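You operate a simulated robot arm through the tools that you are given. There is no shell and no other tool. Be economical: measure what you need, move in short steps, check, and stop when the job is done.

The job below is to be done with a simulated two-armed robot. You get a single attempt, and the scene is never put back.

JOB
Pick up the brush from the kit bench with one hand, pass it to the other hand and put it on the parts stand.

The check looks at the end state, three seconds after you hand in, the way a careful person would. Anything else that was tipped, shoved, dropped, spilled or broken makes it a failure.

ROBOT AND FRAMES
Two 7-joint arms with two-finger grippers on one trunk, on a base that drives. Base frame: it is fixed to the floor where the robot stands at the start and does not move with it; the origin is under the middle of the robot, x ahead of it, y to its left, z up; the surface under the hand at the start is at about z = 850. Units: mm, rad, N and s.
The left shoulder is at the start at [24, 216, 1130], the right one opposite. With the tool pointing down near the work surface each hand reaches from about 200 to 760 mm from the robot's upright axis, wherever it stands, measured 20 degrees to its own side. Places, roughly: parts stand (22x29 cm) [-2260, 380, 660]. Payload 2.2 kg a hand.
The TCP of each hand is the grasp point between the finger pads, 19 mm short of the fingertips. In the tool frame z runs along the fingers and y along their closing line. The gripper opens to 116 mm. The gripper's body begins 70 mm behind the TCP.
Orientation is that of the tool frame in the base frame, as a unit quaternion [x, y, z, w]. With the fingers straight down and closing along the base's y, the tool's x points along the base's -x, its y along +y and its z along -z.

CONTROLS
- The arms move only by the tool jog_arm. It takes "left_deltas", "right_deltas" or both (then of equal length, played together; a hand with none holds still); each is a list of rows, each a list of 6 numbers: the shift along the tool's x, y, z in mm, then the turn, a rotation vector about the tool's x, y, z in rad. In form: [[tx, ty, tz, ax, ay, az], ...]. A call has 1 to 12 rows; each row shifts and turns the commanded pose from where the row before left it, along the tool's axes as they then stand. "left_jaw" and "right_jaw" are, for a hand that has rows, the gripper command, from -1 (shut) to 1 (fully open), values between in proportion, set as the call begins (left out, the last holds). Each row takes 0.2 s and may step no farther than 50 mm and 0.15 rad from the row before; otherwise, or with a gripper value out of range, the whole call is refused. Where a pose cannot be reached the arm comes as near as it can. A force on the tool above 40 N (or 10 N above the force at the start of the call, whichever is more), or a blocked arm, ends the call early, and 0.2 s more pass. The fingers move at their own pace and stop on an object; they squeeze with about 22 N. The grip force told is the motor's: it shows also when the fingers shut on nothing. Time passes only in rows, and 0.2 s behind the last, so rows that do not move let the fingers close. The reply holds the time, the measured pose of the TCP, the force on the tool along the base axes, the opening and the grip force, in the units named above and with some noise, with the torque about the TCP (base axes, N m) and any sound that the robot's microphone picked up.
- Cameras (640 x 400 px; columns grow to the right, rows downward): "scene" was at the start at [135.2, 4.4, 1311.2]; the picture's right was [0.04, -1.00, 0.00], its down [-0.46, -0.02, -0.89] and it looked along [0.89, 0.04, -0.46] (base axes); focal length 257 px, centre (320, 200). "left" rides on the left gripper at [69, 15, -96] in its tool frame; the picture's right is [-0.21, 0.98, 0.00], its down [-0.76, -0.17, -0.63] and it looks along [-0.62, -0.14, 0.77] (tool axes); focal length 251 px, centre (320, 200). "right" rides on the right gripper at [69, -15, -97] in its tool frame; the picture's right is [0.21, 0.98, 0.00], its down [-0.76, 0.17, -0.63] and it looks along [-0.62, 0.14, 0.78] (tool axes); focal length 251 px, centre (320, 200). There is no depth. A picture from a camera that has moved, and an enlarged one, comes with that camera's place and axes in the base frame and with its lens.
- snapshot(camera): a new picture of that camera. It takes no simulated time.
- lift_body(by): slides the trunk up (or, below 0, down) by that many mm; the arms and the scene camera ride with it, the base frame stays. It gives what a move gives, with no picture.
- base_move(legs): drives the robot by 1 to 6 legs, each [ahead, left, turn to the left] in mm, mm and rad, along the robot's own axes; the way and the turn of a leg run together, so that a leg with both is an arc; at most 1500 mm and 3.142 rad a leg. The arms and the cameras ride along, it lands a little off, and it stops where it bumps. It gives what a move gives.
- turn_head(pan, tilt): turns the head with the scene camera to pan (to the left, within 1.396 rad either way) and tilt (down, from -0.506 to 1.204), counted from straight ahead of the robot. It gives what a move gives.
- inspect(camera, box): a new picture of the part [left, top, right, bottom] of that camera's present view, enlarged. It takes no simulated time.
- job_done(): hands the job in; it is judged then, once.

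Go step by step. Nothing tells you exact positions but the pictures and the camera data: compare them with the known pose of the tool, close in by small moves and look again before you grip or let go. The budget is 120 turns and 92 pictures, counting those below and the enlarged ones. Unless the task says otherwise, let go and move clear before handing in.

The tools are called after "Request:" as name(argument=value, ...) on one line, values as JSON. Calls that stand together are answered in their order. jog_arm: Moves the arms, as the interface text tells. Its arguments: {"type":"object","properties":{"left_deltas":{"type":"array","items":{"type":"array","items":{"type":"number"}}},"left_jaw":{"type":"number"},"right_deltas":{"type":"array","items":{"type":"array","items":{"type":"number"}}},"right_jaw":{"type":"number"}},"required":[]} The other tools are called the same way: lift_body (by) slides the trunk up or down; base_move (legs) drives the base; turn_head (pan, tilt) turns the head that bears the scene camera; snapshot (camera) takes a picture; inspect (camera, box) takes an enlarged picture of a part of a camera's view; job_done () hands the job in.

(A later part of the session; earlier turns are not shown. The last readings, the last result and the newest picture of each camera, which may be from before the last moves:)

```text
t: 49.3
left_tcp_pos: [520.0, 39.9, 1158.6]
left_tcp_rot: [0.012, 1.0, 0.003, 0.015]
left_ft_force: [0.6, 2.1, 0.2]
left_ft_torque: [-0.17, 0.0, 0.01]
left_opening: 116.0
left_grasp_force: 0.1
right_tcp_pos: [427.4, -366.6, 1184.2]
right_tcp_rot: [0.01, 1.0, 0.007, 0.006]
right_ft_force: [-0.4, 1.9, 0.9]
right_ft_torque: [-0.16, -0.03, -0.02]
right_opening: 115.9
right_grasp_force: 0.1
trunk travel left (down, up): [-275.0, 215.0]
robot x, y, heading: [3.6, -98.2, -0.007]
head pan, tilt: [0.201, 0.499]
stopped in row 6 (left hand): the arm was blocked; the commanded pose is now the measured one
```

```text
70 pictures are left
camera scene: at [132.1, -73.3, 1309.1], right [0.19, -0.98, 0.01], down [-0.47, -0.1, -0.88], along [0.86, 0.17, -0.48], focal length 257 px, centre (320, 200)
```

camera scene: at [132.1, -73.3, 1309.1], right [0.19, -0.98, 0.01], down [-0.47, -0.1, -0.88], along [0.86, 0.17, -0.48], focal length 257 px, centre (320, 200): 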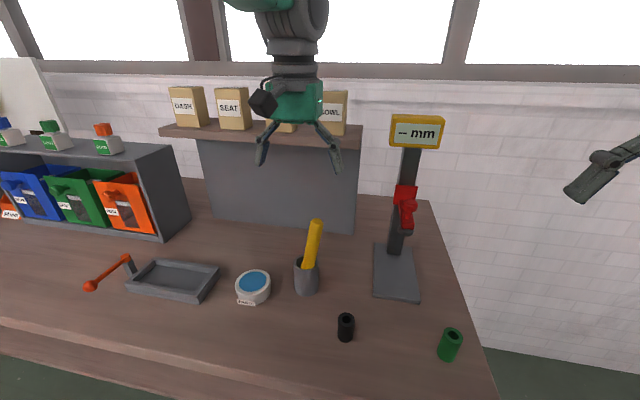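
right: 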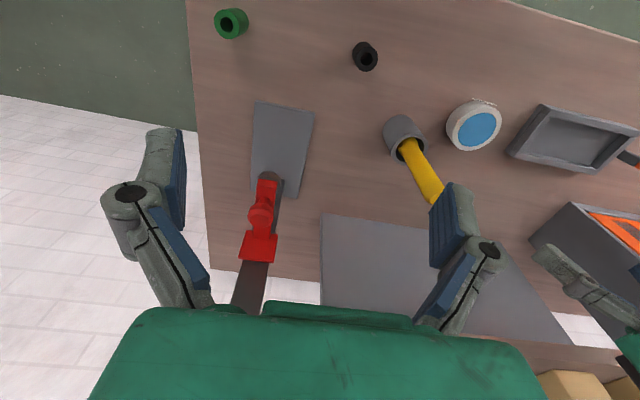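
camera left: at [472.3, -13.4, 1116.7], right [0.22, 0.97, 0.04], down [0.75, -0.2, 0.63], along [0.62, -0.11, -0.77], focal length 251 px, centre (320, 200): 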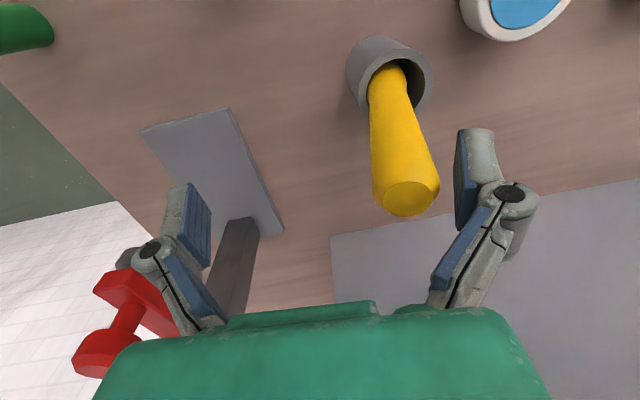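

The body keeps rocking, about ±40 mm at the hand. I'll draw both hands in toward the body and then lower the trunk so the robot is more compact and steadier.

Request:
jog_arm(left_deltas=[[15, 0, -10, 0, 0, 0], [15, 0, -10, 0, 0, 0], [15, 0, -10, 0, 0, 0], [15, 10, -10, 0, 0, 0], [15, 10, -10, 0, 0, 0], [15, 10, -10, 0, 0, 0], [15, 10, 0, 0, 0, 0], [15, 10, 0, 0, 0, 0], [15, 10, 0, 0, 0, 0]], right_deltas=[[6, 10, 0, 0, 0, 0], [6, 10, 0, 0, 0, 0], [6, 10, 0, 0, 0, 0], [6, 10, 0, 0, 0, 0], [6, 10, 0, 0, 0, 0], [6, 10, 0, 0, 0, 0], [6, 10, 0, 0, 0, 0], [6, 10, 0, 0, 0, 0], [6, 10, 0, 0, 0, 0]])

Request:
lift_body(by=-120)

Request:
turn_head(pan=0.2, tilt=0.5)

Request:
turn_head(pan=0.2, tilt=0.5)

Request:
turn_head(pan=0.2, tilt=0.5)

```text
t: 51.5
left_tcp_pos: [381.9, 11.1, 1224.3]
left_tcp_rot: [0.019, 0.999, 0.038, 0.015]
left_ft_force: [0.3, -1.6, -0.2]
left_ft_torque: [0.21, -0.07, -0.02]
left_opening: 115.9
left_grasp_force: 0.1
right_tcp_pos: [369.0, -362.2, 1173.2]
right_tcp_rot: [0.015, 0.999, 0.043, 0.01]
right_ft_force: [-0.5, -2.6, -0.8]
right_ft_torque: [0.2, -0.02, 0.01]
right_opening: 116.2
right_grasp_force: 0.1
trunk travel left (down, up): [-275.0, 215.0]
robot x, y, heading: [-1.8, -103.5, -0.006]
head pan, tilt: [0.201, 0.499]
stopped in row 9 (left hand): the arm was blocked; the commanded pose is now the measured one
```

```text
t: 53.0
left_tcp_pos: [387.3, 86.4, 1092.5]
left_tcp_rot: [0.017, 1.0, 0.009, 0.011]
left_ft_force: [0.8, -0.4, -1.8]
left_ft_torque: [-0.02, 0.1, 0.04]
left_opening: 116.0
left_grasp_force: 0.0
right_tcp_pos: [371.9, -288.3, 1061.8]
right_tcp_rot: [0.013, 1.0, 0.013, 0.007]
right_ft_force: [-0.6, 0.0, -1.4]
right_ft_torque: [0.02, -0.02, 0.01]
right_opening: 115.8
right_grasp_force: 0.2
trunk travel left (down, up): [-155.0, 335.0]
robot x, y, heading: [0.2, -87.0, -0.005]
head pan, tilt: [0.201, 0.499]
```

```text
t: 53.6
left_tcp_pos: [381.6, 87.1, 1097.5]
left_tcp_rot: [0.015, 1.0, 0.01, 0.016]
left_ft_force: [-0.5, 1.8, 1.2]
left_ft_torque: [-0.09, -0.03, -0.04]
left_opening: 115.9
left_grasp_force: 0.2
right_tcp_pos: [368.6, -288.3, 1066.3]
right_tcp_rot: [0.01, 1.0, 0.013, 0.01]
right_ft_force: [-0.2, 1.1, 0.2]
right_ft_torque: [-0.07, -0.04, 0.02]
right_opening: 116.3
right_grasp_force: 0.1
trunk travel left (down, up): [-155.0, 335.0]
robot x, y, heading: [3.4, -89.1, -0.01]
head pan, tilt: [0.201, 0.499]
```

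```text
t: 54.2
left_tcp_pos: [384.7, 10.8, 1101.7]
left_tcp_rot: [0.016, 0.999, 0.039, 0.014]
left_ft_force: [-0.1, -3.3, -0.2]
left_ft_torque: [0.22, 0.0, 0.02]
left_opening: 115.8
left_grasp_force: 0.0
right_tcp_pos: [372.2, -363.7, 1052.1]
right_tcp_rot: [0.013, 0.999, 0.044, 0.009]
right_ft_force: [0.9, -2.6, 0.4]
right_ft_torque: [0.2, 0.05, 0.01]
right_opening: 116.1
right_grasp_force: 0.0
trunk travel left (down, up): [-155.0, 335.0]
robot x, y, heading: [-1.9, -106.2, -0.005]
head pan, tilt: [0.201, 0.499]
```

```text
t: 54.8
left_tcp_pos: [381.6, 43.3, 1098.8]
left_tcp_rot: [0.017, 0.999, 0.027, 0.015]
left_ft_force: [-0.3, -0.6, 1.3]
left_ft_torque: [0.03, 0.0, -0.02]
left_opening: 116.0
left_grasp_force: 0.1
right_tcp_pos: [369.4, -329.8, 1058.6]
right_tcp_rot: [0.011, 0.999, 0.03, 0.009]
right_ft_force: [0.3, -1.0, -0.4]
right_ft_torque: [0.05, 0.01, -0.01]
right_opening: 116.0
right_grasp_force: 0.1
trunk travel left (down, up): [-155.0, 335.0]
robot x, y, heading: [3.1, -102.8, -0.006]
head pan, tilt: [0.201, 0.499]
```

The body still rocks. I'll try a short backward drive to re-seat the base hold, away from the bench, and sample after it.

Request:
base_move(legs=[[-60, 0, 0]])

Request:
turn_head(pan=-1.2, tilt=0.5)

Request:
turn_head(pan=1.2, tilt=0.5)

Request:
turn_head(pan=0.0, tilt=0.5)

Request:
turn_head(pan=0.0, tilt=0.5)

Request:
turn_head(pan=0.0, tilt=0.5)

```text
t: 55.8
left_tcp_pos: [320.8, 9.8, 1103.8]
left_tcp_rot: [0.019, 0.999, 0.039, 0.017]
left_ft_force: [-0.5, -1.4, -0.9]
left_ft_torque: [0.14, -0.06, -0.02]
left_opening: 116.1
left_grasp_force: 0.0
right_tcp_pos: [307.6, -363.7, 1053.5]
right_tcp_rot: [0.014, 0.999, 0.044, 0.011]
right_ft_force: [-1.1, -1.9, 0.4]
right_ft_torque: [0.15, -0.04, -0.02]
right_opening: 115.9
right_grasp_force: 0.1
trunk travel left (down, up): [-155.0, 335.0]
robot x, y, heading: [-56.8, -103.6, -0.012]
head pan, tilt: [0.201, 0.499]
```

```text
t: 57.3
left_tcp_pos: [320.5, 25.1, 1101.4]
left_tcp_rot: [0.019, 0.999, 0.031, 0.017]
left_ft_force: [1.4, -0.5, -0.8]
left_ft_torque: [0.06, -0.01, -0.02]
left_opening: 115.9
left_grasp_force: 0.0
right_tcp_pos: [309.4, -347.1, 1055.9]
right_tcp_rot: [0.014, 0.999, 0.034, 0.008]
right_ft_force: [0.9, -0.7, -0.3]
right_ft_torque: [0.06, -0.01, 0.0]
right_opening: 115.9
right_grasp_force: 0.0
trunk travel left (down, up): [-155.0, 335.0]
robot x, y, heading: [-58.6, -105.6, -0.011]
head pan, tilt: [-1.201, 0.499]
```

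```text
t: 59.5
left_tcp_pos: [322.1, 74.2, 1096.6]
left_tcp_rot: [0.016, 1.0, 0.013, 0.017]
left_ft_force: [-0.5, 1.2, 0.5]
left_ft_torque: [-0.17, 0.01, 0.02]
left_opening: 115.9
left_grasp_force: 0.1
right_tcp_pos: [309.0, -300.9, 1065.0]
right_tcp_rot: [0.012, 1.0, 0.016, 0.011]
right_ft_force: [-0.4, 0.9, -0.1]
right_ft_torque: [-0.09, -0.01, -0.03]
right_opening: 116.1
right_grasp_force: 0.1
trunk travel left (down, up): [-155.0, 335.0]
robot x, y, heading: [-60.3, -97.8, -0.01]
head pan, tilt: [1.201, 0.499]
```

```text
t: 60.9
left_tcp_pos: [322.8, 17.4, 1102.8]
left_tcp_rot: [0.018, 0.999, 0.035, 0.018]
left_ft_force: [-0.1, -0.5, 0.2]
left_ft_torque: [0.07, -0.04, 0.04]
left_opening: 116.1
left_grasp_force: 0.0
right_tcp_pos: [307.7, -355.2, 1057.8]
right_tcp_rot: [0.014, 0.999, 0.039, 0.011]
right_ft_force: [0.5, -1.5, 0.2]
right_ft_torque: [0.05, -0.01, -0.01]
right_opening: 115.9
right_grasp_force: 0.1
trunk travel left (down, up): [-155.0, 335.0]
robot x, y, heading: [-58.4, -112.3, -0.01]
head pan, tilt: [0.0, 0.499]
```

```text
t: 61.5
left_tcp_pos: [321.8, 8.6, 1103.1]
left_tcp_rot: [0.019, 0.999, 0.038, 0.017]
left_ft_force: [-0.7, -1.1, -0.9]
left_ft_torque: [0.09, 0.01, -0.02]
left_opening: 115.9
left_grasp_force: 0.0
right_tcp_pos: [308.8, -364.7, 1054.6]
right_tcp_rot: [0.016, 0.999, 0.042, 0.009]
right_ft_force: [-0.4, -0.4, 0.1]
right_ft_torque: [0.1, 0.01, -0.03]
right_opening: 115.9
right_grasp_force: 0.1
trunk travel left (down, up): [-155.0, 335.0]
robot x, y, heading: [-60.8, -112.0, -0.011]
head pan, tilt: [0.0, 0.499]
```

```text
t: 62.1
left_tcp_pos: [323.3, 65.2, 1098.3]
left_tcp_rot: [0.017, 1.0, 0.015, 0.018]
left_ft_force: [-0.1, 1.6, 0.2]
left_ft_torque: [-0.14, 0.0, -0.01]
left_opening: 116.0
left_grasp_force: 0.0
right_tcp_pos: [308.8, -309.4, 1063.5]
right_tcp_rot: [0.013, 1.0, 0.019, 0.011]
right_ft_force: [-0.6, 1.2, 0.3]
right_ft_torque: [-0.1, 0.0, -0.01]
right_opening: 116.2
right_grasp_force: 0.0
trunk travel left (down, up): [-155.0, 335.0]
robot x, y, heading: [-56.9, -100.1, -0.008]
head pan, tilt: [0.0, 0.499]
```

The rocking is about 1.2 Hz and only slowly damped. I'll see whether null drive legs let time pass and settle the base hold.

Request:
base_move(legs=[[0, 0, 0], [0, 0, 0], [0, 0, 0], [0, 0, 0], [0, 0, 0], [0, 0, 0]])

Request:
turn_head(pan=0.0, tilt=0.5)

Request:
turn_head(pan=0.0, tilt=0.5)

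```text
t: 64.3
left_tcp_pos: [321.5, 46.7, 1099.4]
left_tcp_rot: [0.019, 0.999, 0.024, 0.017]
left_ft_force: [0.7, 0.1, 0.8]
left_ft_torque: [-0.03, 0.04, 0.01]
left_opening: 115.9
left_grasp_force: 0.0
right_tcp_pos: [309.6, -328.8, 1060.9]
right_tcp_rot: [0.013, 0.999, 0.027, 0.011]
right_ft_force: [0.1, 0.0, 0.3]
right_ft_torque: [-0.02, 0.0, -0.02]
right_opening: 116.2
right_grasp_force: 0.1
trunk travel left (down, up): [-155.0, 335.0]
robot x, y, heading: [-56.8, -103.7, -0.016]
head pan, tilt: [0.0, 0.499]
```

```text
t: 64.9
left_tcp_pos: [320.2, 16.5, 1102.9]
left_tcp_rot: [0.02, 0.999, 0.034, 0.017]
left_ft_force: [0.0, -1.5, -0.6]
left_ft_torque: [0.07, -0.03, 0.02]
left_opening: 115.9
left_grasp_force: 0.1
right_tcp_pos: [306.4, -356.3, 1058.4]
right_tcp_rot: [0.015, 0.999, 0.037, 0.011]
right_ft_force: [-0.8, -0.6, -0.3]
right_ft_torque: [0.09, 0.04, -0.01]
right_opening: 115.9
right_grasp_force: 0.1
trunk travel left (down, up): [-155.0, 335.0]
robot x, y, heading: [-59.2, -116.7, -0.01]
head pan, tilt: [0.0, 0.499]
```

```text
t: 65.5
left_tcp_pos: [319.7, 61.6, 1098.3]
left_tcp_rot: [0.018, 1.0, 0.017, 0.018]
left_ft_force: [0.4, -0.8, -0.2]
left_ft_torque: [0.0, 0.02, 0.04]
left_opening: 116.1
left_grasp_force: 0.2
right_tcp_pos: [307.6, -311.4, 1065.2]
right_tcp_rot: [0.013, 1.0, 0.021, 0.011]
right_ft_force: [0.1, 0.8, -0.3]
right_ft_torque: [-0.02, -0.02, -0.01]
right_opening: 116.1
right_grasp_force: 0.1
trunk travel left (down, up): [-155.0, 335.0]
robot x, y, heading: [-58.5, -103.9, -0.01]
head pan, tilt: [0.0, 0.499]
```

The rocking decays slowly. I'll let it decay with a series of holds.

Request:
jog_arm(right_deltas=[[0, 0, 0, 0, 0, 0], [0, 0, 0, 0, 0, 0], [0, 0, 0, 0, 0, 0], [0, 0, 0, 0, 0, 0], [0, 0, 0, 0, 0, 0], [0, 0, 0, 0, 0, 0], [0, 0, 0, 0, 0, 0], [0, 0, 0, 0, 0, 0], [0, 0, 0, 0, 0, 0], [0, 0, 0, 0, 0, 0], [0, 0, 0, 0, 0, 0], [0, 0, 0, 0, 0, 0]])

Request:
jog_arm(right_deltas=[[0, 0, 0, 0, 0, 0], [0, 0, 0, 0, 0, 0], [0, 0, 0, 0, 0, 0], [0, 0, 0, 0, 0, 0], [0, 0, 0, 0, 0, 0], [0, 0, 0, 0, 0, 0], [0, 0, 0, 0, 0, 0], [0, 0, 0, 0, 0, 0], [0, 0, 0, 0, 0, 0], [0, 0, 0, 0, 0, 0], [0, 0, 0, 0, 0, 0], [0, 0, 0, 0, 0, 0]])

Request:
jog_arm(right_deltas=[[0, 0, 0, 0, 0, 0], [0, 0, 0, 0, 0, 0], [0, 0, 0, 0, 0, 0], [0, 0, 0, 0, 0, 0], [0, 0, 0, 0, 0, 0], [0, 0, 0, 0, 0, 0], [0, 0, 0, 0, 0, 0], [0, 0, 0, 0, 0, 0], [0, 0, 0, 0, 0, 0], [0, 0, 0, 0, 0, 0], [0, 0, 0, 0, 0, 0], [0, 0, 0, 0, 0, 0]])

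Request:
jog_arm(right_deltas=[[0, 0, 0, 0, 0, 0], [0, 0, 0, 0, 0, 0], [0, 0, 0, 0, 0, 0], [0, 0, 0, 0, 0, 0], [0, 0, 0, 0, 0, 0], [0, 0, 0, 0, 0, 0], [0, 0, 0, 0, 0, 0], [0, 0, 0, 0, 0, 0], [0, 0, 0, 0, 0, 0], [0, 0, 0, 0, 0, 0], [0, 0, 0, 0, 0, 0], [0, 0, 0, 0, 0, 0]])

Request:
turn_head(pan=0.0, tilt=0.5)

Request:
turn_head(pan=0.0, tilt=0.5)

```text
t: 68.3
left_tcp_pos: [318.6, 11.3, 1103.3]
left_tcp_rot: [0.02, 0.999, 0.037, 0.018]
left_ft_force: [-0.9, -1.1, -0.8]
left_ft_torque: [0.12, 0.0, 0.01]
left_opening: 115.9
left_grasp_force: 0.2
right_tcp_pos: [305.5, -361.1, 1057.4]
right_tcp_rot: [0.016, 0.999, 0.04, 0.011]
right_ft_force: [-1.3, -1.9, -0.4]
right_ft_torque: [0.12, -0.01, -0.01]
right_opening: 115.8
right_grasp_force: 0.0
trunk travel left (down, up): [-155.0, 335.0]
robot x, y, heading: [-61.3, -114.6, -0.007]
head pan, tilt: [0.0, 0.499]
stopped in row 12 (right hand): the arm was blocked; the commanded pose is now the measured one
```

```text
t: 70.9
left_tcp_pos: [317.9, 34.2, 1101.5]
left_tcp_rot: [0.02, 0.999, 0.027, 0.018]
left_ft_force: [0.1, 0.6, 0.3]
left_ft_torque: [0.0, -0.02, 0.0]
left_opening: 116.0
left_grasp_force: 0.0
right_tcp_pos: [305.4, -336.6, 1063.5]
right_tcp_rot: [0.014, 0.999, 0.031, 0.013]
right_ft_force: [0.4, 0.7, 0.8]
right_ft_torque: [-0.01, -0.01, 0.08]
right_opening: 116.0
right_grasp_force: 0.1
trunk travel left (down, up): [-155.0, 335.0]
robot x, y, heading: [-59.0, -109.7, -0.009]
head pan, tilt: [0.0, 0.499]
```

```text
t: 73.5
left_tcp_pos: [319.7, 60.2, 1098.8]
left_tcp_rot: [0.018, 1.0, 0.016, 0.019]
left_ft_force: [-0.1, 1.8, 0.9]
left_ft_torque: [-0.12, -0.02, -0.04]
left_opening: 115.9
left_grasp_force: 0.1
right_tcp_pos: [304.5, -314.1, 1066.8]
right_tcp_rot: [0.012, 1.0, 0.02, 0.013]
right_ft_force: [-0.8, 1.0, 0.1]
right_ft_torque: [-0.11, 0.01, -0.05]
right_opening: 115.8
right_grasp_force: 0.1
trunk travel left (down, up): [-155.0, 335.0]
robot x, y, heading: [-59.8, -108.1, -0.01]
head pan, tilt: [0.0, 0.499]
```

```text
t: 76.3
left_tcp_pos: [318.4, 36.3, 1102.1]
left_tcp_rot: [0.02, 0.999, 0.028, 0.019]
left_ft_force: [-0.2, -0.6, 0.0]
left_ft_torque: [0.03, 0.02, -0.04]
left_opening: 116.4
left_grasp_force: 0.1
right_tcp_pos: [304.6, -336.5, 1056.9]
right_tcp_rot: [0.014, 0.999, 0.033, 0.006]
right_ft_force: [-0.1, 0.3, 0.0]
right_ft_torque: [0.05, -0.01, -0.01]
right_opening: 115.9
right_grasp_force: 0.0
trunk travel left (down, up): [-155.0, 335.0]
robot x, y, heading: [-59.2, -107.1, -0.004]
head pan, tilt: [0.0, 0.499]
stopped in row 12 (right hand): the arm was blocked; the commanded pose is now the measured one
```

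```text
t: 76.9
left_tcp_pos: [317.4, 65.9, 1100.5]
left_tcp_rot: [0.018, 1.0, 0.016, 0.02]
left_ft_force: [-0.3, -0.1, -0.7]
left_ft_torque: [-0.12, 0.01, 0.0]
left_opening: 116.1
left_grasp_force: 0.0
right_tcp_pos: [304.3, -308.3, 1063.1]
right_tcp_rot: [0.013, 1.0, 0.02, 0.009]
right_ft_force: [0.1, 0.8, -0.7]
right_ft_torque: [-0.04, 0.02, 0.01]
right_opening: 116.1
right_grasp_force: 0.0
trunk travel left (down, up): [-155.0, 335.0]
robot x, y, heading: [-59.9, -99.7, -0.011]
head pan, tilt: [0.0, 0.499]
```

```text
t: 77.5
left_tcp_pos: [316.9, 44.0, 1101.7]
left_tcp_rot: [0.019, 0.999, 0.025, 0.018]
left_ft_force: [-1.0, 0.5, 0.2]
left_ft_torque: [0.04, -0.03, 0.01]
left_opening: 116.0
left_grasp_force: 0.0
right_tcp_pos: [303.3, -329.3, 1060.8]
right_tcp_rot: [0.013, 0.999, 0.028, 0.01]
right_ft_force: [-0.5, -0.7, 0.5]
right_ft_torque: [0.0, -0.02, 0.03]
right_opening: 116.1
right_grasp_force: 0.0
trunk travel left (down, up): [-155.0, 335.0]
robot x, y, heading: [-57.2, -102.7, -0.012]
head pan, tilt: [0.0, 0.499]
```

The rocking still lingers. I'll brace the closed right hand lightly on a bare patch of the bench, between the black and green sleeves around [400, -150], so friction damps it. I'll move there first at a safe height and look.

Request:
jog_arm(right_deltas=[[-8, 15.4, 0, 0, 0, 0], [-8, 15.4, 0, 0, 0, 0], [-8, 15.4, 0, 0, 0, 0], [-8, 15.4, 0, 0, 0, 0], [-8, 15.4, 0, 0, 0, 0], [-8, 15.4, 0, 0, 0, 0], [-8, 15.4, 0, 0, 0, 0], [-8, 15.4, 0, 0, 0, 0], [-8, 15.4, 0, 0, 0, 0], [-8, 15.4, 0, 0, 0, 0], [-8, 15.4, 0, 0, 0, 0], [-8, 15.4, 0, 0, 0, 0]], right_jaw=-1)

Request:
turn_head(pan=0.0, tilt=0.8)

Request:
snapshot(camera="scene")

Request:
snapshot(camera="right")

```text
t: 80.1
left_tcp_pos: [317.2, 57.2, 1101.1]
left_tcp_rot: [0.017, 0.999, 0.02, 0.019]
left_ft_force: [0.2, 0.9, -0.2]
left_ft_torque: [-0.04, 0.04, 0.03]
left_opening: 116.1
left_grasp_force: 0.1
right_tcp_pos: [404.3, -134.9, 1073.3]
right_tcp_rot: [0.012, 1.0, 0.024, 0.011]
right_ft_force: [0.3, 1.2, 0.4]
right_ft_torque: [-0.09, -0.01, 0.0]
right_opening: 0.1
right_grasp_force: 22.4
trunk travel left (down, up): [-155.0, 335.0]
robot x, y, heading: [-59.4, -101.1, -0.011]
head pan, tilt: [0.0, 0.499]
```

```text
t: 80.9
left_tcp_pos: [317.5, 53.4, 1100.0]
left_tcp_rot: [0.019, 0.999, 0.021, 0.02]
left_ft_force: [0.2, 0.6, -0.4]
left_ft_torque: [-0.04, -0.03, -0.01]
left_opening: 115.9
left_grasp_force: 0.0
right_tcp_pos: [403.3, -138.6, 1074.3]
right_tcp_rot: [0.013, 1.0, 0.025, 0.011]
right_ft_force: [0.3, 1.2, -1.3]
right_ft_torque: [-0.04, -0.02, -0.01]
right_opening: 0.2
right_grasp_force: 21.6
trunk travel left (down, up): [-155.0, 335.0]
robot x, y, heading: [-59.7, -102.0, -0.011]
head pan, tilt: [0.0, 0.799]
```

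```text
69 pictures are left
camera scene: at [63.7, -98.7, 1163.2], right [-0.01, -1.0, 0.0], down [-0.72, 0.0, -0.7], along [0.7, -0.01, -0.72], focal length 257 px, centre (320, 200)
```

scene: 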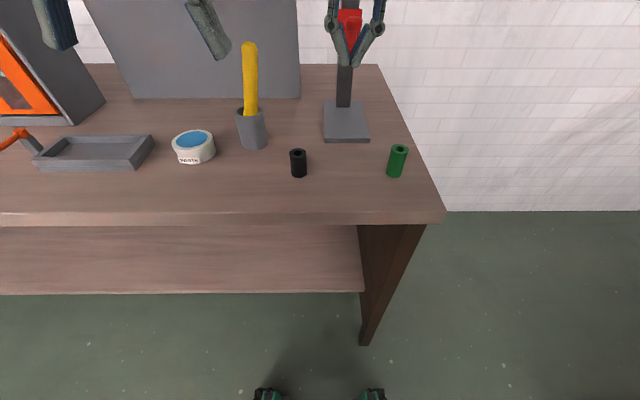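

```text
68 pictures are left
camera right: at [331.6, -157.6, 1167.9], right [-0.19, 0.98, 0.04], down [0.75, 0.11, 0.66], along [0.64, 0.16, -0.75], focal length 251 px, centre (320, 200)
```

right: 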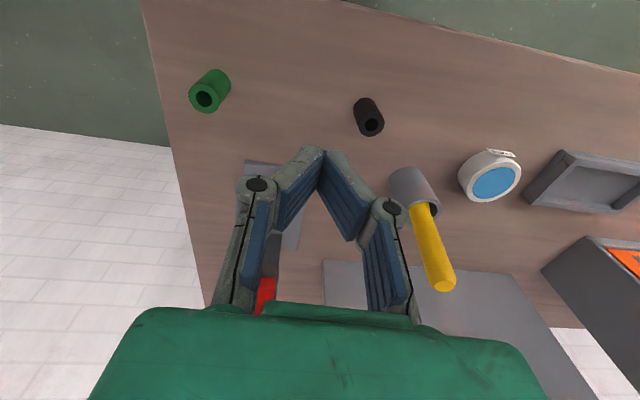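

The patch at [395, -145] is clear of both sleeves. I'll lower the closed right hand toward the bench.

Request:
jog_arm(right_deltas=[[0, 0, 16, 0, 0, 0], [0, 0, 16, 0, 0, 0], [0, 0, 16, 0, 0, 0], [0, 0, 16, 0, 0, 0], [0, 0, 16, 0, 0, 0], [0, 0, 16, 0, 0, 0], [0, 0, 16, 0, 0, 0], [0, 0, 16, 0, 0, 0], [0, 0, 16, 0, 0, 0], [0, 0, 16, 0, 0, 0], [0, 0, 16, 0, 0, 0], [0, 0, 10, 0, 0, 0]])

Request:
snapshot(camera="scene")

```text
t: 83.5
left_tcp_pos: [317.9, 51.4, 1100.2]
left_tcp_rot: [0.018, 0.999, 0.022, 0.019]
left_ft_force: [-0.1, 1.3, -0.3]
left_ft_torque: [-0.04, 0.01, 0.01]
left_opening: 116.2
left_grasp_force: 0.1
right_tcp_pos: [409.5, -129.3, 888.5]
right_tcp_rot: [0.014, 1.0, 0.026, 0.011]
right_ft_force: [0.7, 0.7, -0.9]
right_ft_torque: [-0.06, 0.03, 0.0]
right_opening: 0.5
right_grasp_force: 22.1
trunk travel left (down, up): [-155.0, 335.0]
robot x, y, heading: [-59.2, -101.4, -0.008]
head pan, tilt: [0.0, 0.799]
```

```text
67 pictures are left
camera scene: at [64.1, -97.2, 1163.1], right [-0.01, -1.0, 0.01], down [-0.72, 0.0, -0.69], along [0.69, -0.01, -0.72], focal length 257 px, centre (320, 200)
```

scene: 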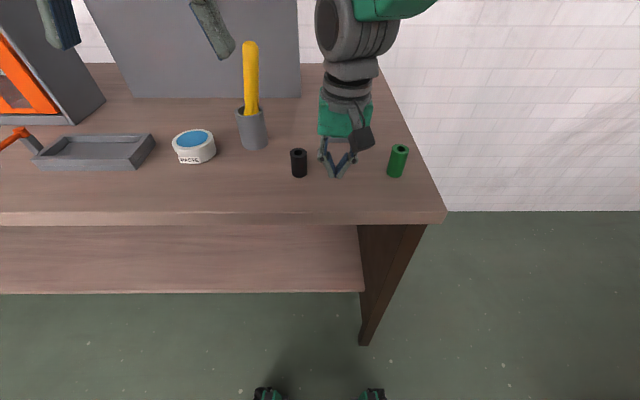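

The right fingertips are about 19 mm above the bench. I'll shift slightly back and toward -y, then touch down gently.

Request:
jog_arm(right_deltas=[[8, -8, 0, 0, 0, 0], [8, -8, 0, 0, 0, 0], [0, 0, 4, 0, 0, 0], [0, 0, 4, 0, 0, 0], [0, 0, 4, 0, 0, 0], [0, 0, 4, 0, 0, 0], [0, 0, 3, 0, 0, 0], [0, 0, 3, 0, 0, 0], [0, 0, 3, 0, 0, 0]])

Request:
turn_head(pan=0.0, tilt=0.8)

Request:
turn_head(pan=0.0, tilt=0.8)

Request:
turn_head(pan=0.0, tilt=0.8)

```text
t: 85.5
left_tcp_pos: [315.7, 42.9, 1102.7]
left_tcp_rot: [0.018, 0.999, 0.025, 0.02]
left_ft_force: [0.3, -0.1, 0.5]
left_ft_torque: [0.01, -0.02, 0.02]
left_opening: 116.3
left_grasp_force: 0.0
right_tcp_pos: [393.4, -152.3, 867.7]
right_tcp_rot: [0.014, 0.999, 0.03, 0.015]
right_ft_force: [-9.4, -5.3, 18.9]
right_ft_torque: [-0.21, 0.38, 0.01]
right_opening: 0.1
right_grasp_force: 22.2
trunk travel left (down, up): [-155.0, 335.0]
robot x, y, heading: [-60.0, -104.4, -0.01]
head pan, tilt: [0.0, 0.799]
stopped in row 9 (right hand): the force on the tool passed its limit at 44 N (the readings are from after the stop); the commanded pose is now the measured one
```

```text
t: 86.1
left_tcp_pos: [314.8, 42.9, 1102.7]
left_tcp_rot: [0.019, 0.999, 0.025, 0.02]
left_ft_force: [0.6, 0.1, 0.4]
left_ft_torque: [-0.01, -0.01, -0.01]
left_opening: 116.2
left_grasp_force: 0.1
right_tcp_pos: [394.4, -152.6, 868.9]
right_tcp_rot: [0.014, 0.999, 0.031, 0.015]
right_ft_force: [-8.1, -6.6, 24.2]
right_ft_torque: [-0.26, 0.42, 0.0]
right_opening: 0.0
right_grasp_force: 22.3
trunk travel left (down, up): [-155.0, 335.0]
robot x, y, heading: [-59.9, -102.0, -0.009]
head pan, tilt: [0.0, 0.799]
```

```text
t: 86.7
left_tcp_pos: [314.9, 43.1, 1104.1]
left_tcp_rot: [0.019, 0.999, 0.024, 0.02]
left_ft_force: [0.2, 0.2, -0.6]
left_ft_torque: [0.01, 0.02, 0.02]
left_opening: 115.8
left_grasp_force: 0.0
right_tcp_pos: [393.7, -152.4, 869.0]
right_tcp_rot: [0.014, 0.999, 0.03, 0.017]
right_ft_force: [-5.2, -6.2, 28.4]
right_ft_torque: [-0.27, 0.43, 0.06]
right_opening: 0.4
right_grasp_force: 21.8
trunk travel left (down, up): [-155.0, 335.0]
robot x, y, heading: [-57.0, -103.5, -0.015]
head pan, tilt: [0.0, 0.799]
```

```text
t: 87.3
left_tcp_pos: [314.4, 43.5, 1104.1]
left_tcp_rot: [0.018, 0.999, 0.024, 0.021]
left_ft_force: [-0.3, -0.3, 0.0]
left_ft_torque: [0.03, 0.01, 0.02]
left_opening: 116.3
left_grasp_force: 0.0
right_tcp_pos: [393.9, -152.8, 868.1]
right_tcp_rot: [0.015, 0.999, 0.03, 0.017]
right_ft_force: [-1.6, -4.8, 32.6]
right_ft_torque: [-0.28, 0.38, 0.04]
right_opening: 0.1
right_grasp_force: 21.8
trunk travel left (down, up): [-155.0, 335.0]
robot x, y, heading: [-60.0, -103.3, -0.005]
head pan, tilt: [0.0, 0.799]
```

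The brace works: the sway is gone. Next I'll tilt the left tool to match the leaning handle (top now ≈[535, 14, 1038]) and bring it above.

Request:
jog_arm(left_deltas=[[0, 0, 0, -0.09, -0.014, -0.036], [-19.5, -3.5, 0, 0, 0, 0], [-19.5, -3.5, 0, 0, 0, 0], [-19.5, -3.5, 0, 0, 0, 0], [-19.5, -3.5, 0, 0, 0, 0], [-19.5, -3.5, 0, 0, 0, 0], [-19.5, -3.5, 0, 0, 0, 0], [-19.5, -3.5, 0, 0, 0, 0], [-19.5, -3.5, 0, 0, 0, 0], [-19.5, -3.5, 0, 0, 0, 0], [-19.5, -3.5, 0, 0, 0, 0], [0, 0, 0, 0, 0, 0]])

Request:
snapshot(camera="left")

Request:
inspect(camera="scene", box=[160, 0, 420, 200])

```text
t: 89.9
left_tcp_pos: [509.1, 10.0, 1108.9]
left_tcp_rot: [-0.001, 0.997, 0.069, 0.029]
left_ft_force: [0.1, -0.2, 0.3]
left_ft_torque: [0.02, 0.0, -0.01]
left_opening: 116.0
left_grasp_force: 0.1
right_tcp_pos: [395.7, -152.4, 867.9]
right_tcp_rot: [0.014, 0.999, 0.029, 0.016]
right_ft_force: [1.1, -1.0, 36.2]
right_ft_torque: [-0.22, 0.37, 0.02]
right_opening: 0.0
right_grasp_force: 21.8
trunk travel left (down, up): [-155.0, 335.0]
robot x, y, heading: [-61.7, -104.3, -0.006]
head pan, tilt: [0.0, 0.799]
```

```text
66 pictures are left
camera left: at [435.5, 11.0, 1201.5], right [0.21, 0.97, 0.15], down [0.72, -0.25, 0.65], along [0.66, -0.03, -0.75], focal length 251 px, centre (320, 200)
```

left: 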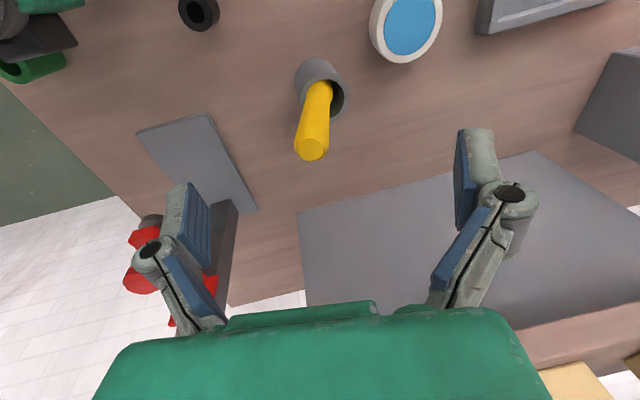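

```text
2.00 times, centred on (290, 100) of scene
camera zoom: at [61.7, -104.5, 1163.7], right [-0.01, -1.0, 0.0], down [-0.72, 0.01, -0.7], along [0.7, -0.01, -0.72], focal length 513 px, centre (380, 400)
```

zoom: 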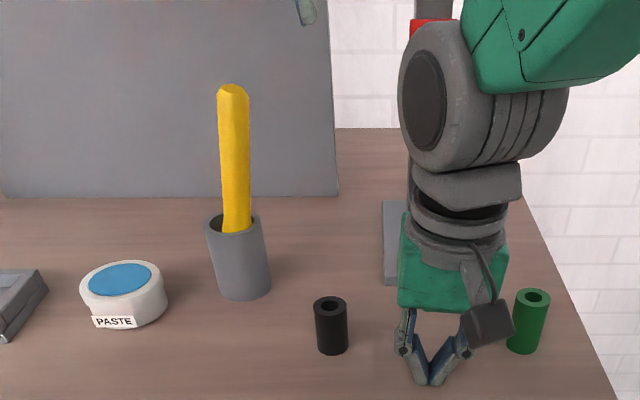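

The handle's top refines to about [530.5, 8.5, 1038], leaning ~0.2 rad. I'll align the tool with it and come halfway down its axis.

Request:
jog_arm(left_deltas=[[0, 0, 0, -0.06, -0.02, 0], [-8.3, -7.5, 6, 0, 0, 0], [-8.3, -7.5, 6, 0, 0, 0], [0, 0, 14, 0, 0, 0], [0, 0, 14, 0, 0, 0], [0, 0, 14, 0, 0, 0], [0, 0, 0, 0, 0, 0], [0, 0, 0, 0, 0, 0]])

Request:
snapshot(camera="left")

Request:
inspect(camera="scene", box=[160, 0, 420, 200])

```text
t: 91.7
left_tcp_pos: [528.5, 4.9, 1054.3]
left_tcp_rot: [-0.001, 0.994, 0.099, 0.038]
left_ft_force: [0.2, -1.5, 0.6]
left_ft_torque: [0.01, -0.03, -0.06]
left_opening: 116.4
left_grasp_force: 0.0
right_tcp_pos: [394.0, -152.5, 868.6]
right_tcp_rot: [0.014, 0.999, 0.029, 0.016]
right_ft_force: [1.7, 0.4, 35.3]
right_ft_torque: [-0.16, 0.38, -0.01]
right_opening: 0.2
right_grasp_force: 21.7
trunk travel left (down, up): [-155.0, 335.0]
robot x, y, heading: [-56.2, -103.2, -0.011]
head pan, tilt: [0.0, 0.799]
```

```text
64 pictures are left
camera left: at [454.3, 1.2, 1146.1], right [0.21, 0.96, 0.21], down [0.71, -0.29, 0.64], along [0.68, 0.01, -0.74], focal length 251 px, centre (320, 200)
```

left: 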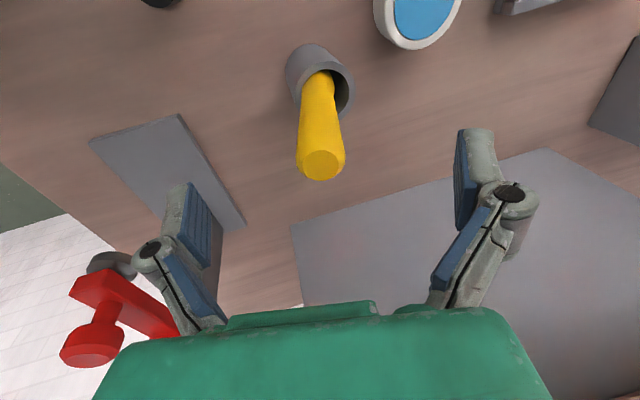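

```text
2.00 times, centred on (290, 100) of scene
camera zoom: at [61.6, -104.5, 1163.7], right [-0.01, -1.0, 0.0], down [-0.72, 0.01, -0.7], along [0.7, -0.01, -0.72], focal length 513 px, centre (380, 400)
```

zoom: 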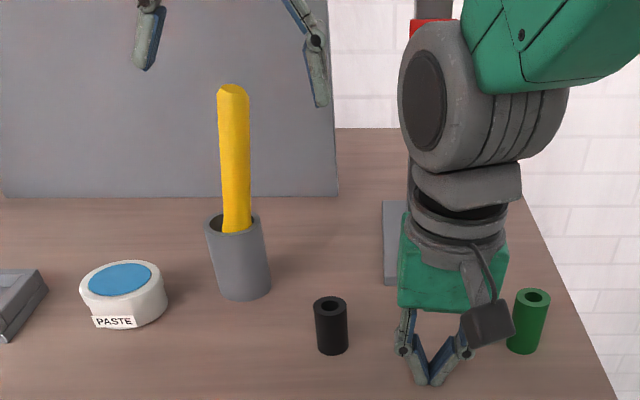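

Aligned with the handle axis. I'll come down 43 mm along it.

Request:
jog_arm(left_deltas=[[0, 0, 12, 0, 0, 0], [0, 0, 12, 0, 0, 0], [0, 0, 12, 0, 0, 0], [0, 0, 7, 0, 0, 0], [0, 0, 0, 0, 0, 0]])

Request:
snapshot(camera="left")

Request:
inspect(camera="scene", box=[160, 0, 420, 200])

```text
t: 92.9
left_tcp_pos: [533.3, 12.4, 1012.9]
left_tcp_rot: [0.0, 0.994, 0.099, 0.038]
left_ft_force: [-0.7, 0.3, -0.2]
left_ft_torque: [0.02, 0.01, -0.02]
left_opening: 116.2
left_grasp_force: 0.0
right_tcp_pos: [393.8, -152.2, 868.9]
right_tcp_rot: [0.014, 0.999, 0.03, 0.015]
right_ft_force: [0.0, 0.1, 35.8]
right_ft_torque: [-0.17, 0.39, 0.0]
right_opening: 0.0
right_grasp_force: 22.0
trunk travel left (down, up): [-155.0, 335.0]
robot x, y, heading: [-58.1, -103.5, -0.014]
head pan, tilt: [0.0, 0.799]
```

```text
62 pictures are left
camera left: at [457.8, 8.6, 1104.0], right [0.21, 0.96, 0.21], down [0.71, -0.29, 0.64], along [0.68, 0.01, -0.74], focal length 251 px, centre (320, 200)
```

left: 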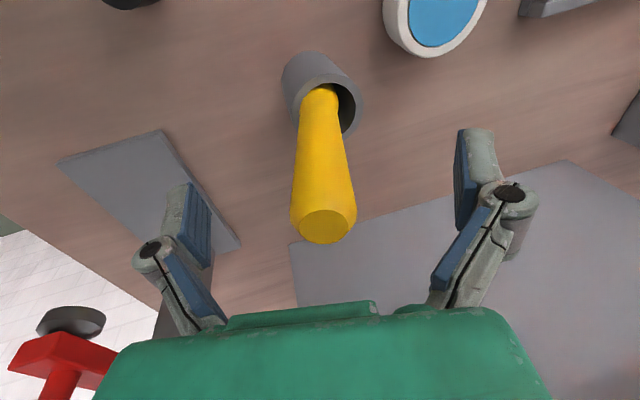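

```text
2.00 times, centred on (290, 100) of scene
camera zoom: at [61.6, -104.5, 1163.7], right [-0.01, -1.0, 0.0], down [-0.72, 0.01, -0.7], along [0.7, -0.01, -0.72], focal length 513 px, centre (380, 400)
```

zoom: 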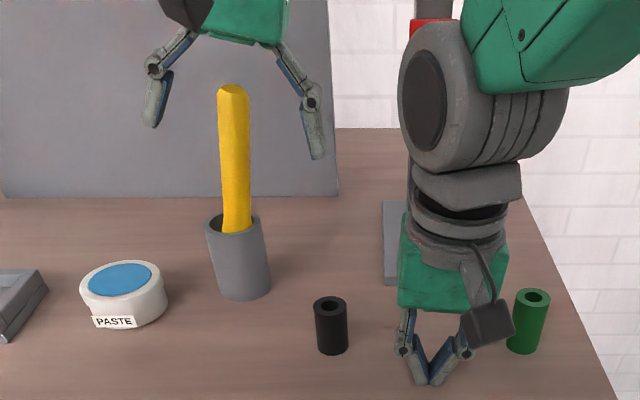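

The fingers straddle the handle symmetrically. Closing now.

Request:
jog_arm(left_deltas=[[0, 0, 0, 0, 0, 0], [0, 0, 0, 0, 0, 0], [0, 0, 0, 0, 0, 0], [0, 0, 0, 0, 0, 0]], left_jaw=-1)

Request:
inspect(camera="scene", box=[160, 0, 420, 200])

```text
t: 93.9
left_tcp_pos: [533.6, 13.7, 1013.4]
left_tcp_rot: [-0.001, 0.994, 0.099, 0.039]
left_ft_force: [-0.3, 4.7, -0.1]
left_ft_torque: [0.09, 0.02, -0.04]
left_opening: 26.4
left_grasp_force: 21.8
right_tcp_pos: [393.7, -151.9, 868.1]
right_tcp_rot: [0.014, 0.999, 0.03, 0.016]
right_ft_force: [1.2, -3.5, 35.1]
right_ft_torque: [-0.24, 0.38, 0.05]
right_opening: 0.1
right_grasp_force: 22.5
trunk travel left (down, up): [-155.0, 335.0]
robot x, y, heading: [-58.0, -104.6, -0.007]
head pan, tilt: [0.0, 0.799]
```

```text
2.00 times, centred on (290, 100) of scene
camera zoom: at [61.5, -104.1, 1163.7], right [-0.01, -1.0, 0.0], down [-0.72, 0.01, -0.7], along [0.7, -0.01, -0.72], focal length 513 px, centre (380, 400)
```

zoom: 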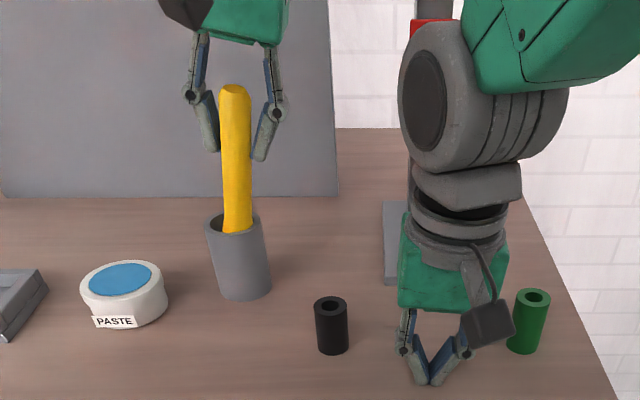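

The brush is gripped (26.4 mm). I'll straighten it upright over the cup's centre with a slight lift, then check.

Request:
jog_arm(left_deltas=[[-0.95, 2.8, -0.8, 0.025, 0.009, 0], [-0.95, 2.8, -0.8, 0.025, 0.009, 0], [-0.95, 2.8, -0.8, 0.025, 0.009, 0], [-0.95, 2.8, -0.8, 0.025, 0.009, 0], [-0.95, 2.8, -0.8, 0.025, 0.009, 0], [-0.95, 2.8, -0.8, 0.025, 0.009, 0], [-0.95, 2.8, -0.8, 0.025, 0.009, 0], [-0.95, 2.8, -0.8, 0.025, 0.009, 0], [0, 0, 0, 0, 0, 0]])

Request:
inspect(camera="scene", box=[160, 0, 420, 200])

```text
t: 95.9
left_tcp_pos: [541.5, 34.8, 1021.5]
left_tcp_rot: [0.0, 1.0, -0.001, 0.002]
left_ft_force: [0.0, 0.4, -0.7]
left_ft_torque: [-0.01, -0.01, 0.0]
left_opening: 26.2
left_grasp_force: 22.2
right_tcp_pos: [393.4, -151.5, 869.5]
right_tcp_rot: [0.015, 0.999, 0.029, 0.016]
right_ft_force: [0.4, -0.5, 36.2]
right_ft_torque: [-0.21, 0.35, 0.02]
right_opening: 0.0
right_grasp_force: 21.3
trunk travel left (down, up): [-155.0, 335.0]
robot x, y, heading: [-58.8, -103.0, -0.015]
head pan, tilt: [0.0, 0.799]
```

```text
2.00 times, centred on (290, 100) of scene
camera zoom: at [61.7, -104.2, 1163.7], right [-0.01, -1.0, 0.0], down [-0.72, 0.01, -0.7], along [0.7, -0.01, -0.72], focal length 513 px, centre (380, 400)
```

zoom: 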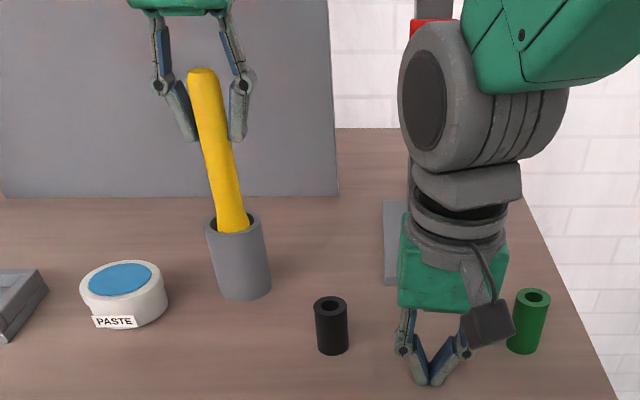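

The brush is upright with no side forces. I'll lift it straight up.

Request:
jog_arm(left_deltas=[[0, 0, -8, 0, 0, 0], [0, 0, -10, 0, 0, 0], [0, 0, -10, 0, 0, 0], [0, 0, -10, 0, 0, 0], [0, 0, -10, 0, 0, 0], [0, 0, -10, 0, 0, 0], [0, 0, -10, 0, 0, 0], [0, 0, -10, 0, 0, 0], [0, 0, -10, 0, 0, 0], [0, 0, -10, 0, 0, 0], [0, 0, -10, 0, 0, 0], [0, 0, -8, 0, 0, 0]])

Request:
turn_head(pan=0.0, tilt=0.5)

Request:
snapshot(camera="scene")

```text
t: 98.5
left_tcp_pos: [539.7, 35.0, 1138.1]
left_tcp_rot: [0.0, 1.0, -0.001, 0.002]
left_ft_force: [-0.7, 0.0, -0.5]
left_ft_torque: [-0.02, 0.0, -0.01]
left_opening: 26.1
left_grasp_force: 22.1
right_tcp_pos: [394.4, -151.5, 868.5]
right_tcp_rot: [0.015, 0.999, 0.029, 0.016]
right_ft_force: [-0.1, -0.6, 35.9]
right_ft_torque: [-0.21, 0.4, 0.0]
right_opening: 0.0
right_grasp_force: 21.7
trunk travel left (down, up): [-155.0, 335.0]
robot x, y, heading: [-61.2, -105.6, -0.011]
head pan, tilt: [0.0, 0.799]
```

```text
t: 99.3
left_tcp_pos: [538.5, 32.9, 1136.8]
left_tcp_rot: [-0.001, 1.0, -0.001, 0.002]
left_ft_force: [0.3, -0.4, -0.6]
left_ft_torque: [-0.03, 0.0, 0.03]
left_opening: 26.2
left_grasp_force: 21.9
right_tcp_pos: [394.0, -151.3, 868.9]
right_tcp_rot: [0.014, 0.999, 0.03, 0.017]
right_ft_force: [0.3, -0.3, 35.3]
right_ft_torque: [-0.21, 0.36, -0.04]
right_opening: 0.3
right_grasp_force: 22.2
trunk travel left (down, up): [-155.0, 335.0]
robot x, y, heading: [-56.5, -103.5, -0.011]
head pan, tilt: [0.0, 0.499]
```

```text
58 pictures are left
camera scene: at [72.1, -104.2, 1189.6], right [-0.01, -1.0, 0.0], down [-0.48, 0.0, -0.88], along [0.88, -0.01, -0.48], focal length 257 px, centre (320, 200)
```

scene: 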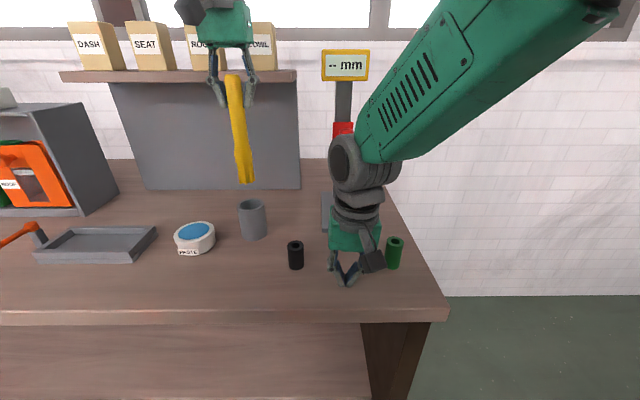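

The brush is out cleanly; the cup is still in place. Its length is ≈190 mm, with the bottom at z≈976. I'll bring it back toward the middle and up, for the handover.

Request:
jog_arm(left_deltas=[[10, -2.5, -5, 0, 0, 0], [12, -2.75, -5.5, 0, 0, 0], [12, -2.75, -5.5, 0, 0, 0], [12, -2.75, -5.5, 0, 0, 0], [12, -2.75, -5.5, 0, 0, 0], [12, -2.75, -5.5, 0, 0, 0], [12, -2.75, -5.5, 0, 0, 0], [12, -2.75, -5.5, 0, 0, 0], [12, -2.75, -5.5, 0, 0, 0], [12, -2.75, -5.5, 0, 0, 0], [12, -2.75, -5.5, 0, 0, 0], [10, -2.5, -5, 0, 0, 0]])

Request:
jog_arm(right_deltas=[[5, -3, -8, 0, 0, 0], [5, -3, -15, 0, 0, 0], [5, -3, -18, 0, 0, 0], [5, -3, -18, 0, 0, 0], [5, -3, -18, 0, 0, 0], [5, -3, -18, 0, 0, 0], [5, -3, -18, 0, 0, 0], [5, -3, -18, 0, 0, 0], [5, -3, -18, 0, 0, 0], [5, -3, -18, 0, 0, 0], [5, -3, -15, 0, 0, 0], [5, -3, -8, 0, 0, 0]])

Request:
snapshot(camera="scene")

```text
t: 101.9
left_tcp_pos: [398.0, 0.9, 1202.1]
left_tcp_rot: [0.0, 1.0, -0.001, 0.002]
left_ft_force: [0.6, 0.5, -1.1]
left_ft_torque: [-0.03, -0.02, -0.03]
left_opening: 25.9
left_grasp_force: 22.1
right_tcp_pos: [393.2, -150.6, 869.1]
right_tcp_rot: [0.014, 0.999, 0.03, 0.017]
right_ft_force: [-0.6, 0.9, 36.3]
right_ft_torque: [-0.17, 0.41, 0.0]
right_opening: 0.0
right_grasp_force: 21.5
trunk travel left (down, up): [-155.0, 335.0]
robot x, y, heading: [-54.4, -104.1, -0.012]
head pan, tilt: [0.0, 0.499]
```

```text
t: 104.5
left_tcp_pos: [399.0, -1.1, 1202.7]
left_tcp_rot: [0.0, 1.0, 0.0, 0.002]
left_ft_force: [-0.4, 0.2, -0.6]
left_ft_torque: [0.0, 0.02, 0.0]
left_opening: 26.1
left_grasp_force: 22.0
right_tcp_pos: [329.0, -200.0, 1052.9]
right_tcp_rot: [0.015, 0.999, 0.03, 0.016]
right_ft_force: [-0.2, -0.8, 0.0]
right_ft_torque: [0.02, 0.01, 0.0]
right_opening: 0.0
right_grasp_force: 22.2
trunk travel left (down, up): [-155.0, 335.0]
robot x, y, heading: [-57.0, -104.7, -0.01]
head pan, tilt: [0.0, 0.499]
```

```text
57 pictures are left
camera scene: at [74.0, -106.2, 1189.1], right [-0.01, -1.0, 0.0], down [-0.48, 0.01, -0.88], along [0.88, -0.01, -0.48], focal length 257 px, centre (320, 200)
```

scene: 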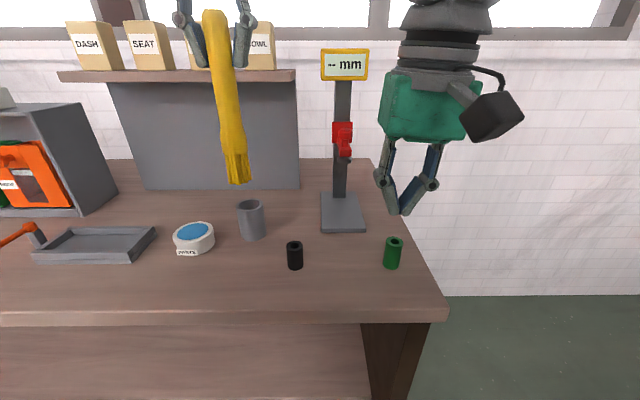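

No sway now. The brush hangs vertically from the left hand with its lower end near z≈1042. I'll turn the right hand to point left with its fingers closing along x, starting with the spin.

Request:
jog_arm(right_deltas=[[0, 0, 0, 0, 0.033, -0.1], [0, 0, 0, 0, 0, -0.14], [0, 0, 0, 0, 0, -0.14], [0, 0, 0, 0, 0, -0.14], [0, 0, 0, 0, 0, -0.14], [0, 0, 0, 0, 0, -0.14], [0, 0, 0, 0, 0, -0.14], [0, 0, 0, 0, 0, -0.14], [0, 0, 0, 0, 0, -0.14], [0, 0, 0, 0, 0, -0.14], [0, 0, 0, 0, 0, -0.14], [0, 0, 0, 0, 0, -0.1]], right_jaw=0.3)

Request:
jog_arm(right_deltas=[[0, 0, 0, 0, -0.1, 0], [0, 0, 0, 0, -0.14, 0], [0, 0, 0, 0, -0.14, 0], [0, 0, 0, 0, -0.14, 0], [0, 0, 0, 0, -0.14, 0], [0, 0, 0, 0, -0.14, 0], [0, 0, 0, 0, 0, 0]])

Request:
snapshot(camera="scene")

```text
t: 107.1
left_tcp_pos: [401.0, -0.5, 1202.8]
left_tcp_rot: [0.0, 1.0, 0.001, 0.002]
left_ft_force: [-0.3, 0.5, -0.5]
left_ft_torque: [-0.02, -0.02, 0.02]
left_opening: 26.0
left_grasp_force: 22.0
right_tcp_pos: [329.2, -198.2, 1051.8]
right_tcp_rot: [0.708, -0.706, -0.023, -0.02]
right_ft_force: [0.2, -0.1, 0.5]
right_ft_torque: [0.03, -0.02, -0.01]
right_opening: 75.6
right_grasp_force: 0.1
trunk travel left (down, up): [-155.0, 335.0]
robot x, y, heading: [-55.9, -105.3, -0.008]
head pan, tilt: [0.0, 0.499]
```

```text
t: 108.7
left_tcp_pos: [400.6, -2.0, 1203.0]
left_tcp_rot: [0.0, 1.0, 0.001, 0.002]
left_ft_force: [1.2, 0.1, -0.8]
left_ft_torque: [0.02, -0.03, 0.03]
left_opening: 26.3
left_grasp_force: 21.6
right_tcp_pos: [327.3, -198.5, 1054.4]
right_tcp_rot: [-0.642, 0.643, 0.296, 0.294]
right_ft_force: [0.6, -1.2, 0.0]
right_ft_torque: [-0.02, -0.02, 0.01]
right_opening: 75.1
right_grasp_force: 0.2
trunk travel left (down, up): [-155.0, 335.0]
robot x, y, heading: [-59.2, -106.8, -0.012]
head pan, tilt: [0.0, 0.499]
```

```text
56 pictures are left
camera scene: at [74.3, -107.8, 1189.1], right [-0.01, -1.0, 0.0], down [-0.48, 0.01, -0.88], along [0.88, -0.01, -0.48], focal length 257 px, centre (320, 200)
```

scene: 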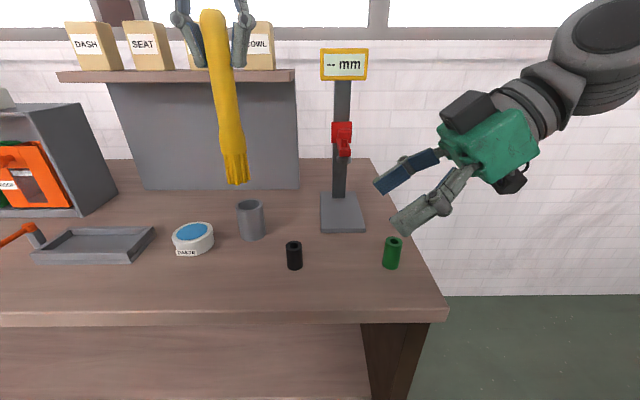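

Orientation is developing well. I'll finish the tilt, then rise and line up with the brush in x and z, still short of it in y.

Request:
jog_arm(right_deltas=[[0, 0, 0, 0, -0.14, 0], [0, 0, 0, 0, -0.14, 0], [0, 0, 0, 0, -0.14, 0], [0, 0, 0, 0, -0.14, 0], [0, 0, 0, 0, -0.14, 0], [-12, -12, 0, 0, -0.01, 0], [-13, -12, 0, 0, 0, 0], [-13, -12, 0, 0, 0, 0], [-13, -13, 0, 0, 0, 0], [-12, -12, 0, 0, 0, 0], [-13, -12, 0, 0, 0, 0], [0, 0, 0, 0, 0, 0]])

Request:
snapshot(camera="scene")

Request:
snapshot(camera="right")

```text
t: 111.3
left_tcp_pos: [401.8, -1.5, 1201.5]
left_tcp_rot: [0.0, 1.0, 0.0, 0.002]
left_ft_force: [-0.1, -0.1, -1.0]
left_ft_torque: [-0.01, 0.01, -0.02]
left_opening: 26.0
left_grasp_force: 21.7
right_tcp_pos: [400.3, -198.8, 1127.3]
right_tcp_rot: [-0.501, 0.5, 0.501, 0.498]
right_ft_force: [0.3, 0.5, 0.0]
right_ft_torque: [0.0, -0.02, 0.02]
right_opening: 75.6
right_grasp_force: 0.1
trunk travel left (down, up): [-155.0, 335.0]
robot x, y, heading: [-59.2, -103.6, -0.013]
head pan, tilt: [0.0, 0.499]
```

```text
55 pictures are left
camera scene: at [74.9, -107.7, 1189.0], right [-0.01, -1.0, 0.0], down [-0.48, 0.01, -0.88], along [0.88, -0.01, -0.48], focal length 257 px, centre (320, 200)
```

scene: 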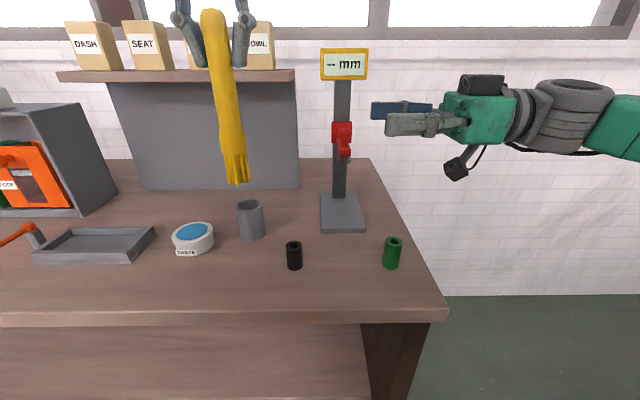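

```text
54 pictures are left
camera right: at [416.6, -296.7, 1059.4], right [-0.98, 0.0, -0.21], down [-0.16, -0.63, 0.76], along [-0.14, 0.78, 0.62], focal length 251 px, centre (320, 200)
```

right: 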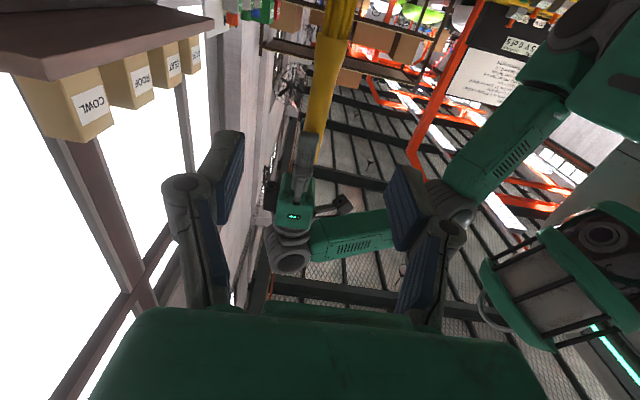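

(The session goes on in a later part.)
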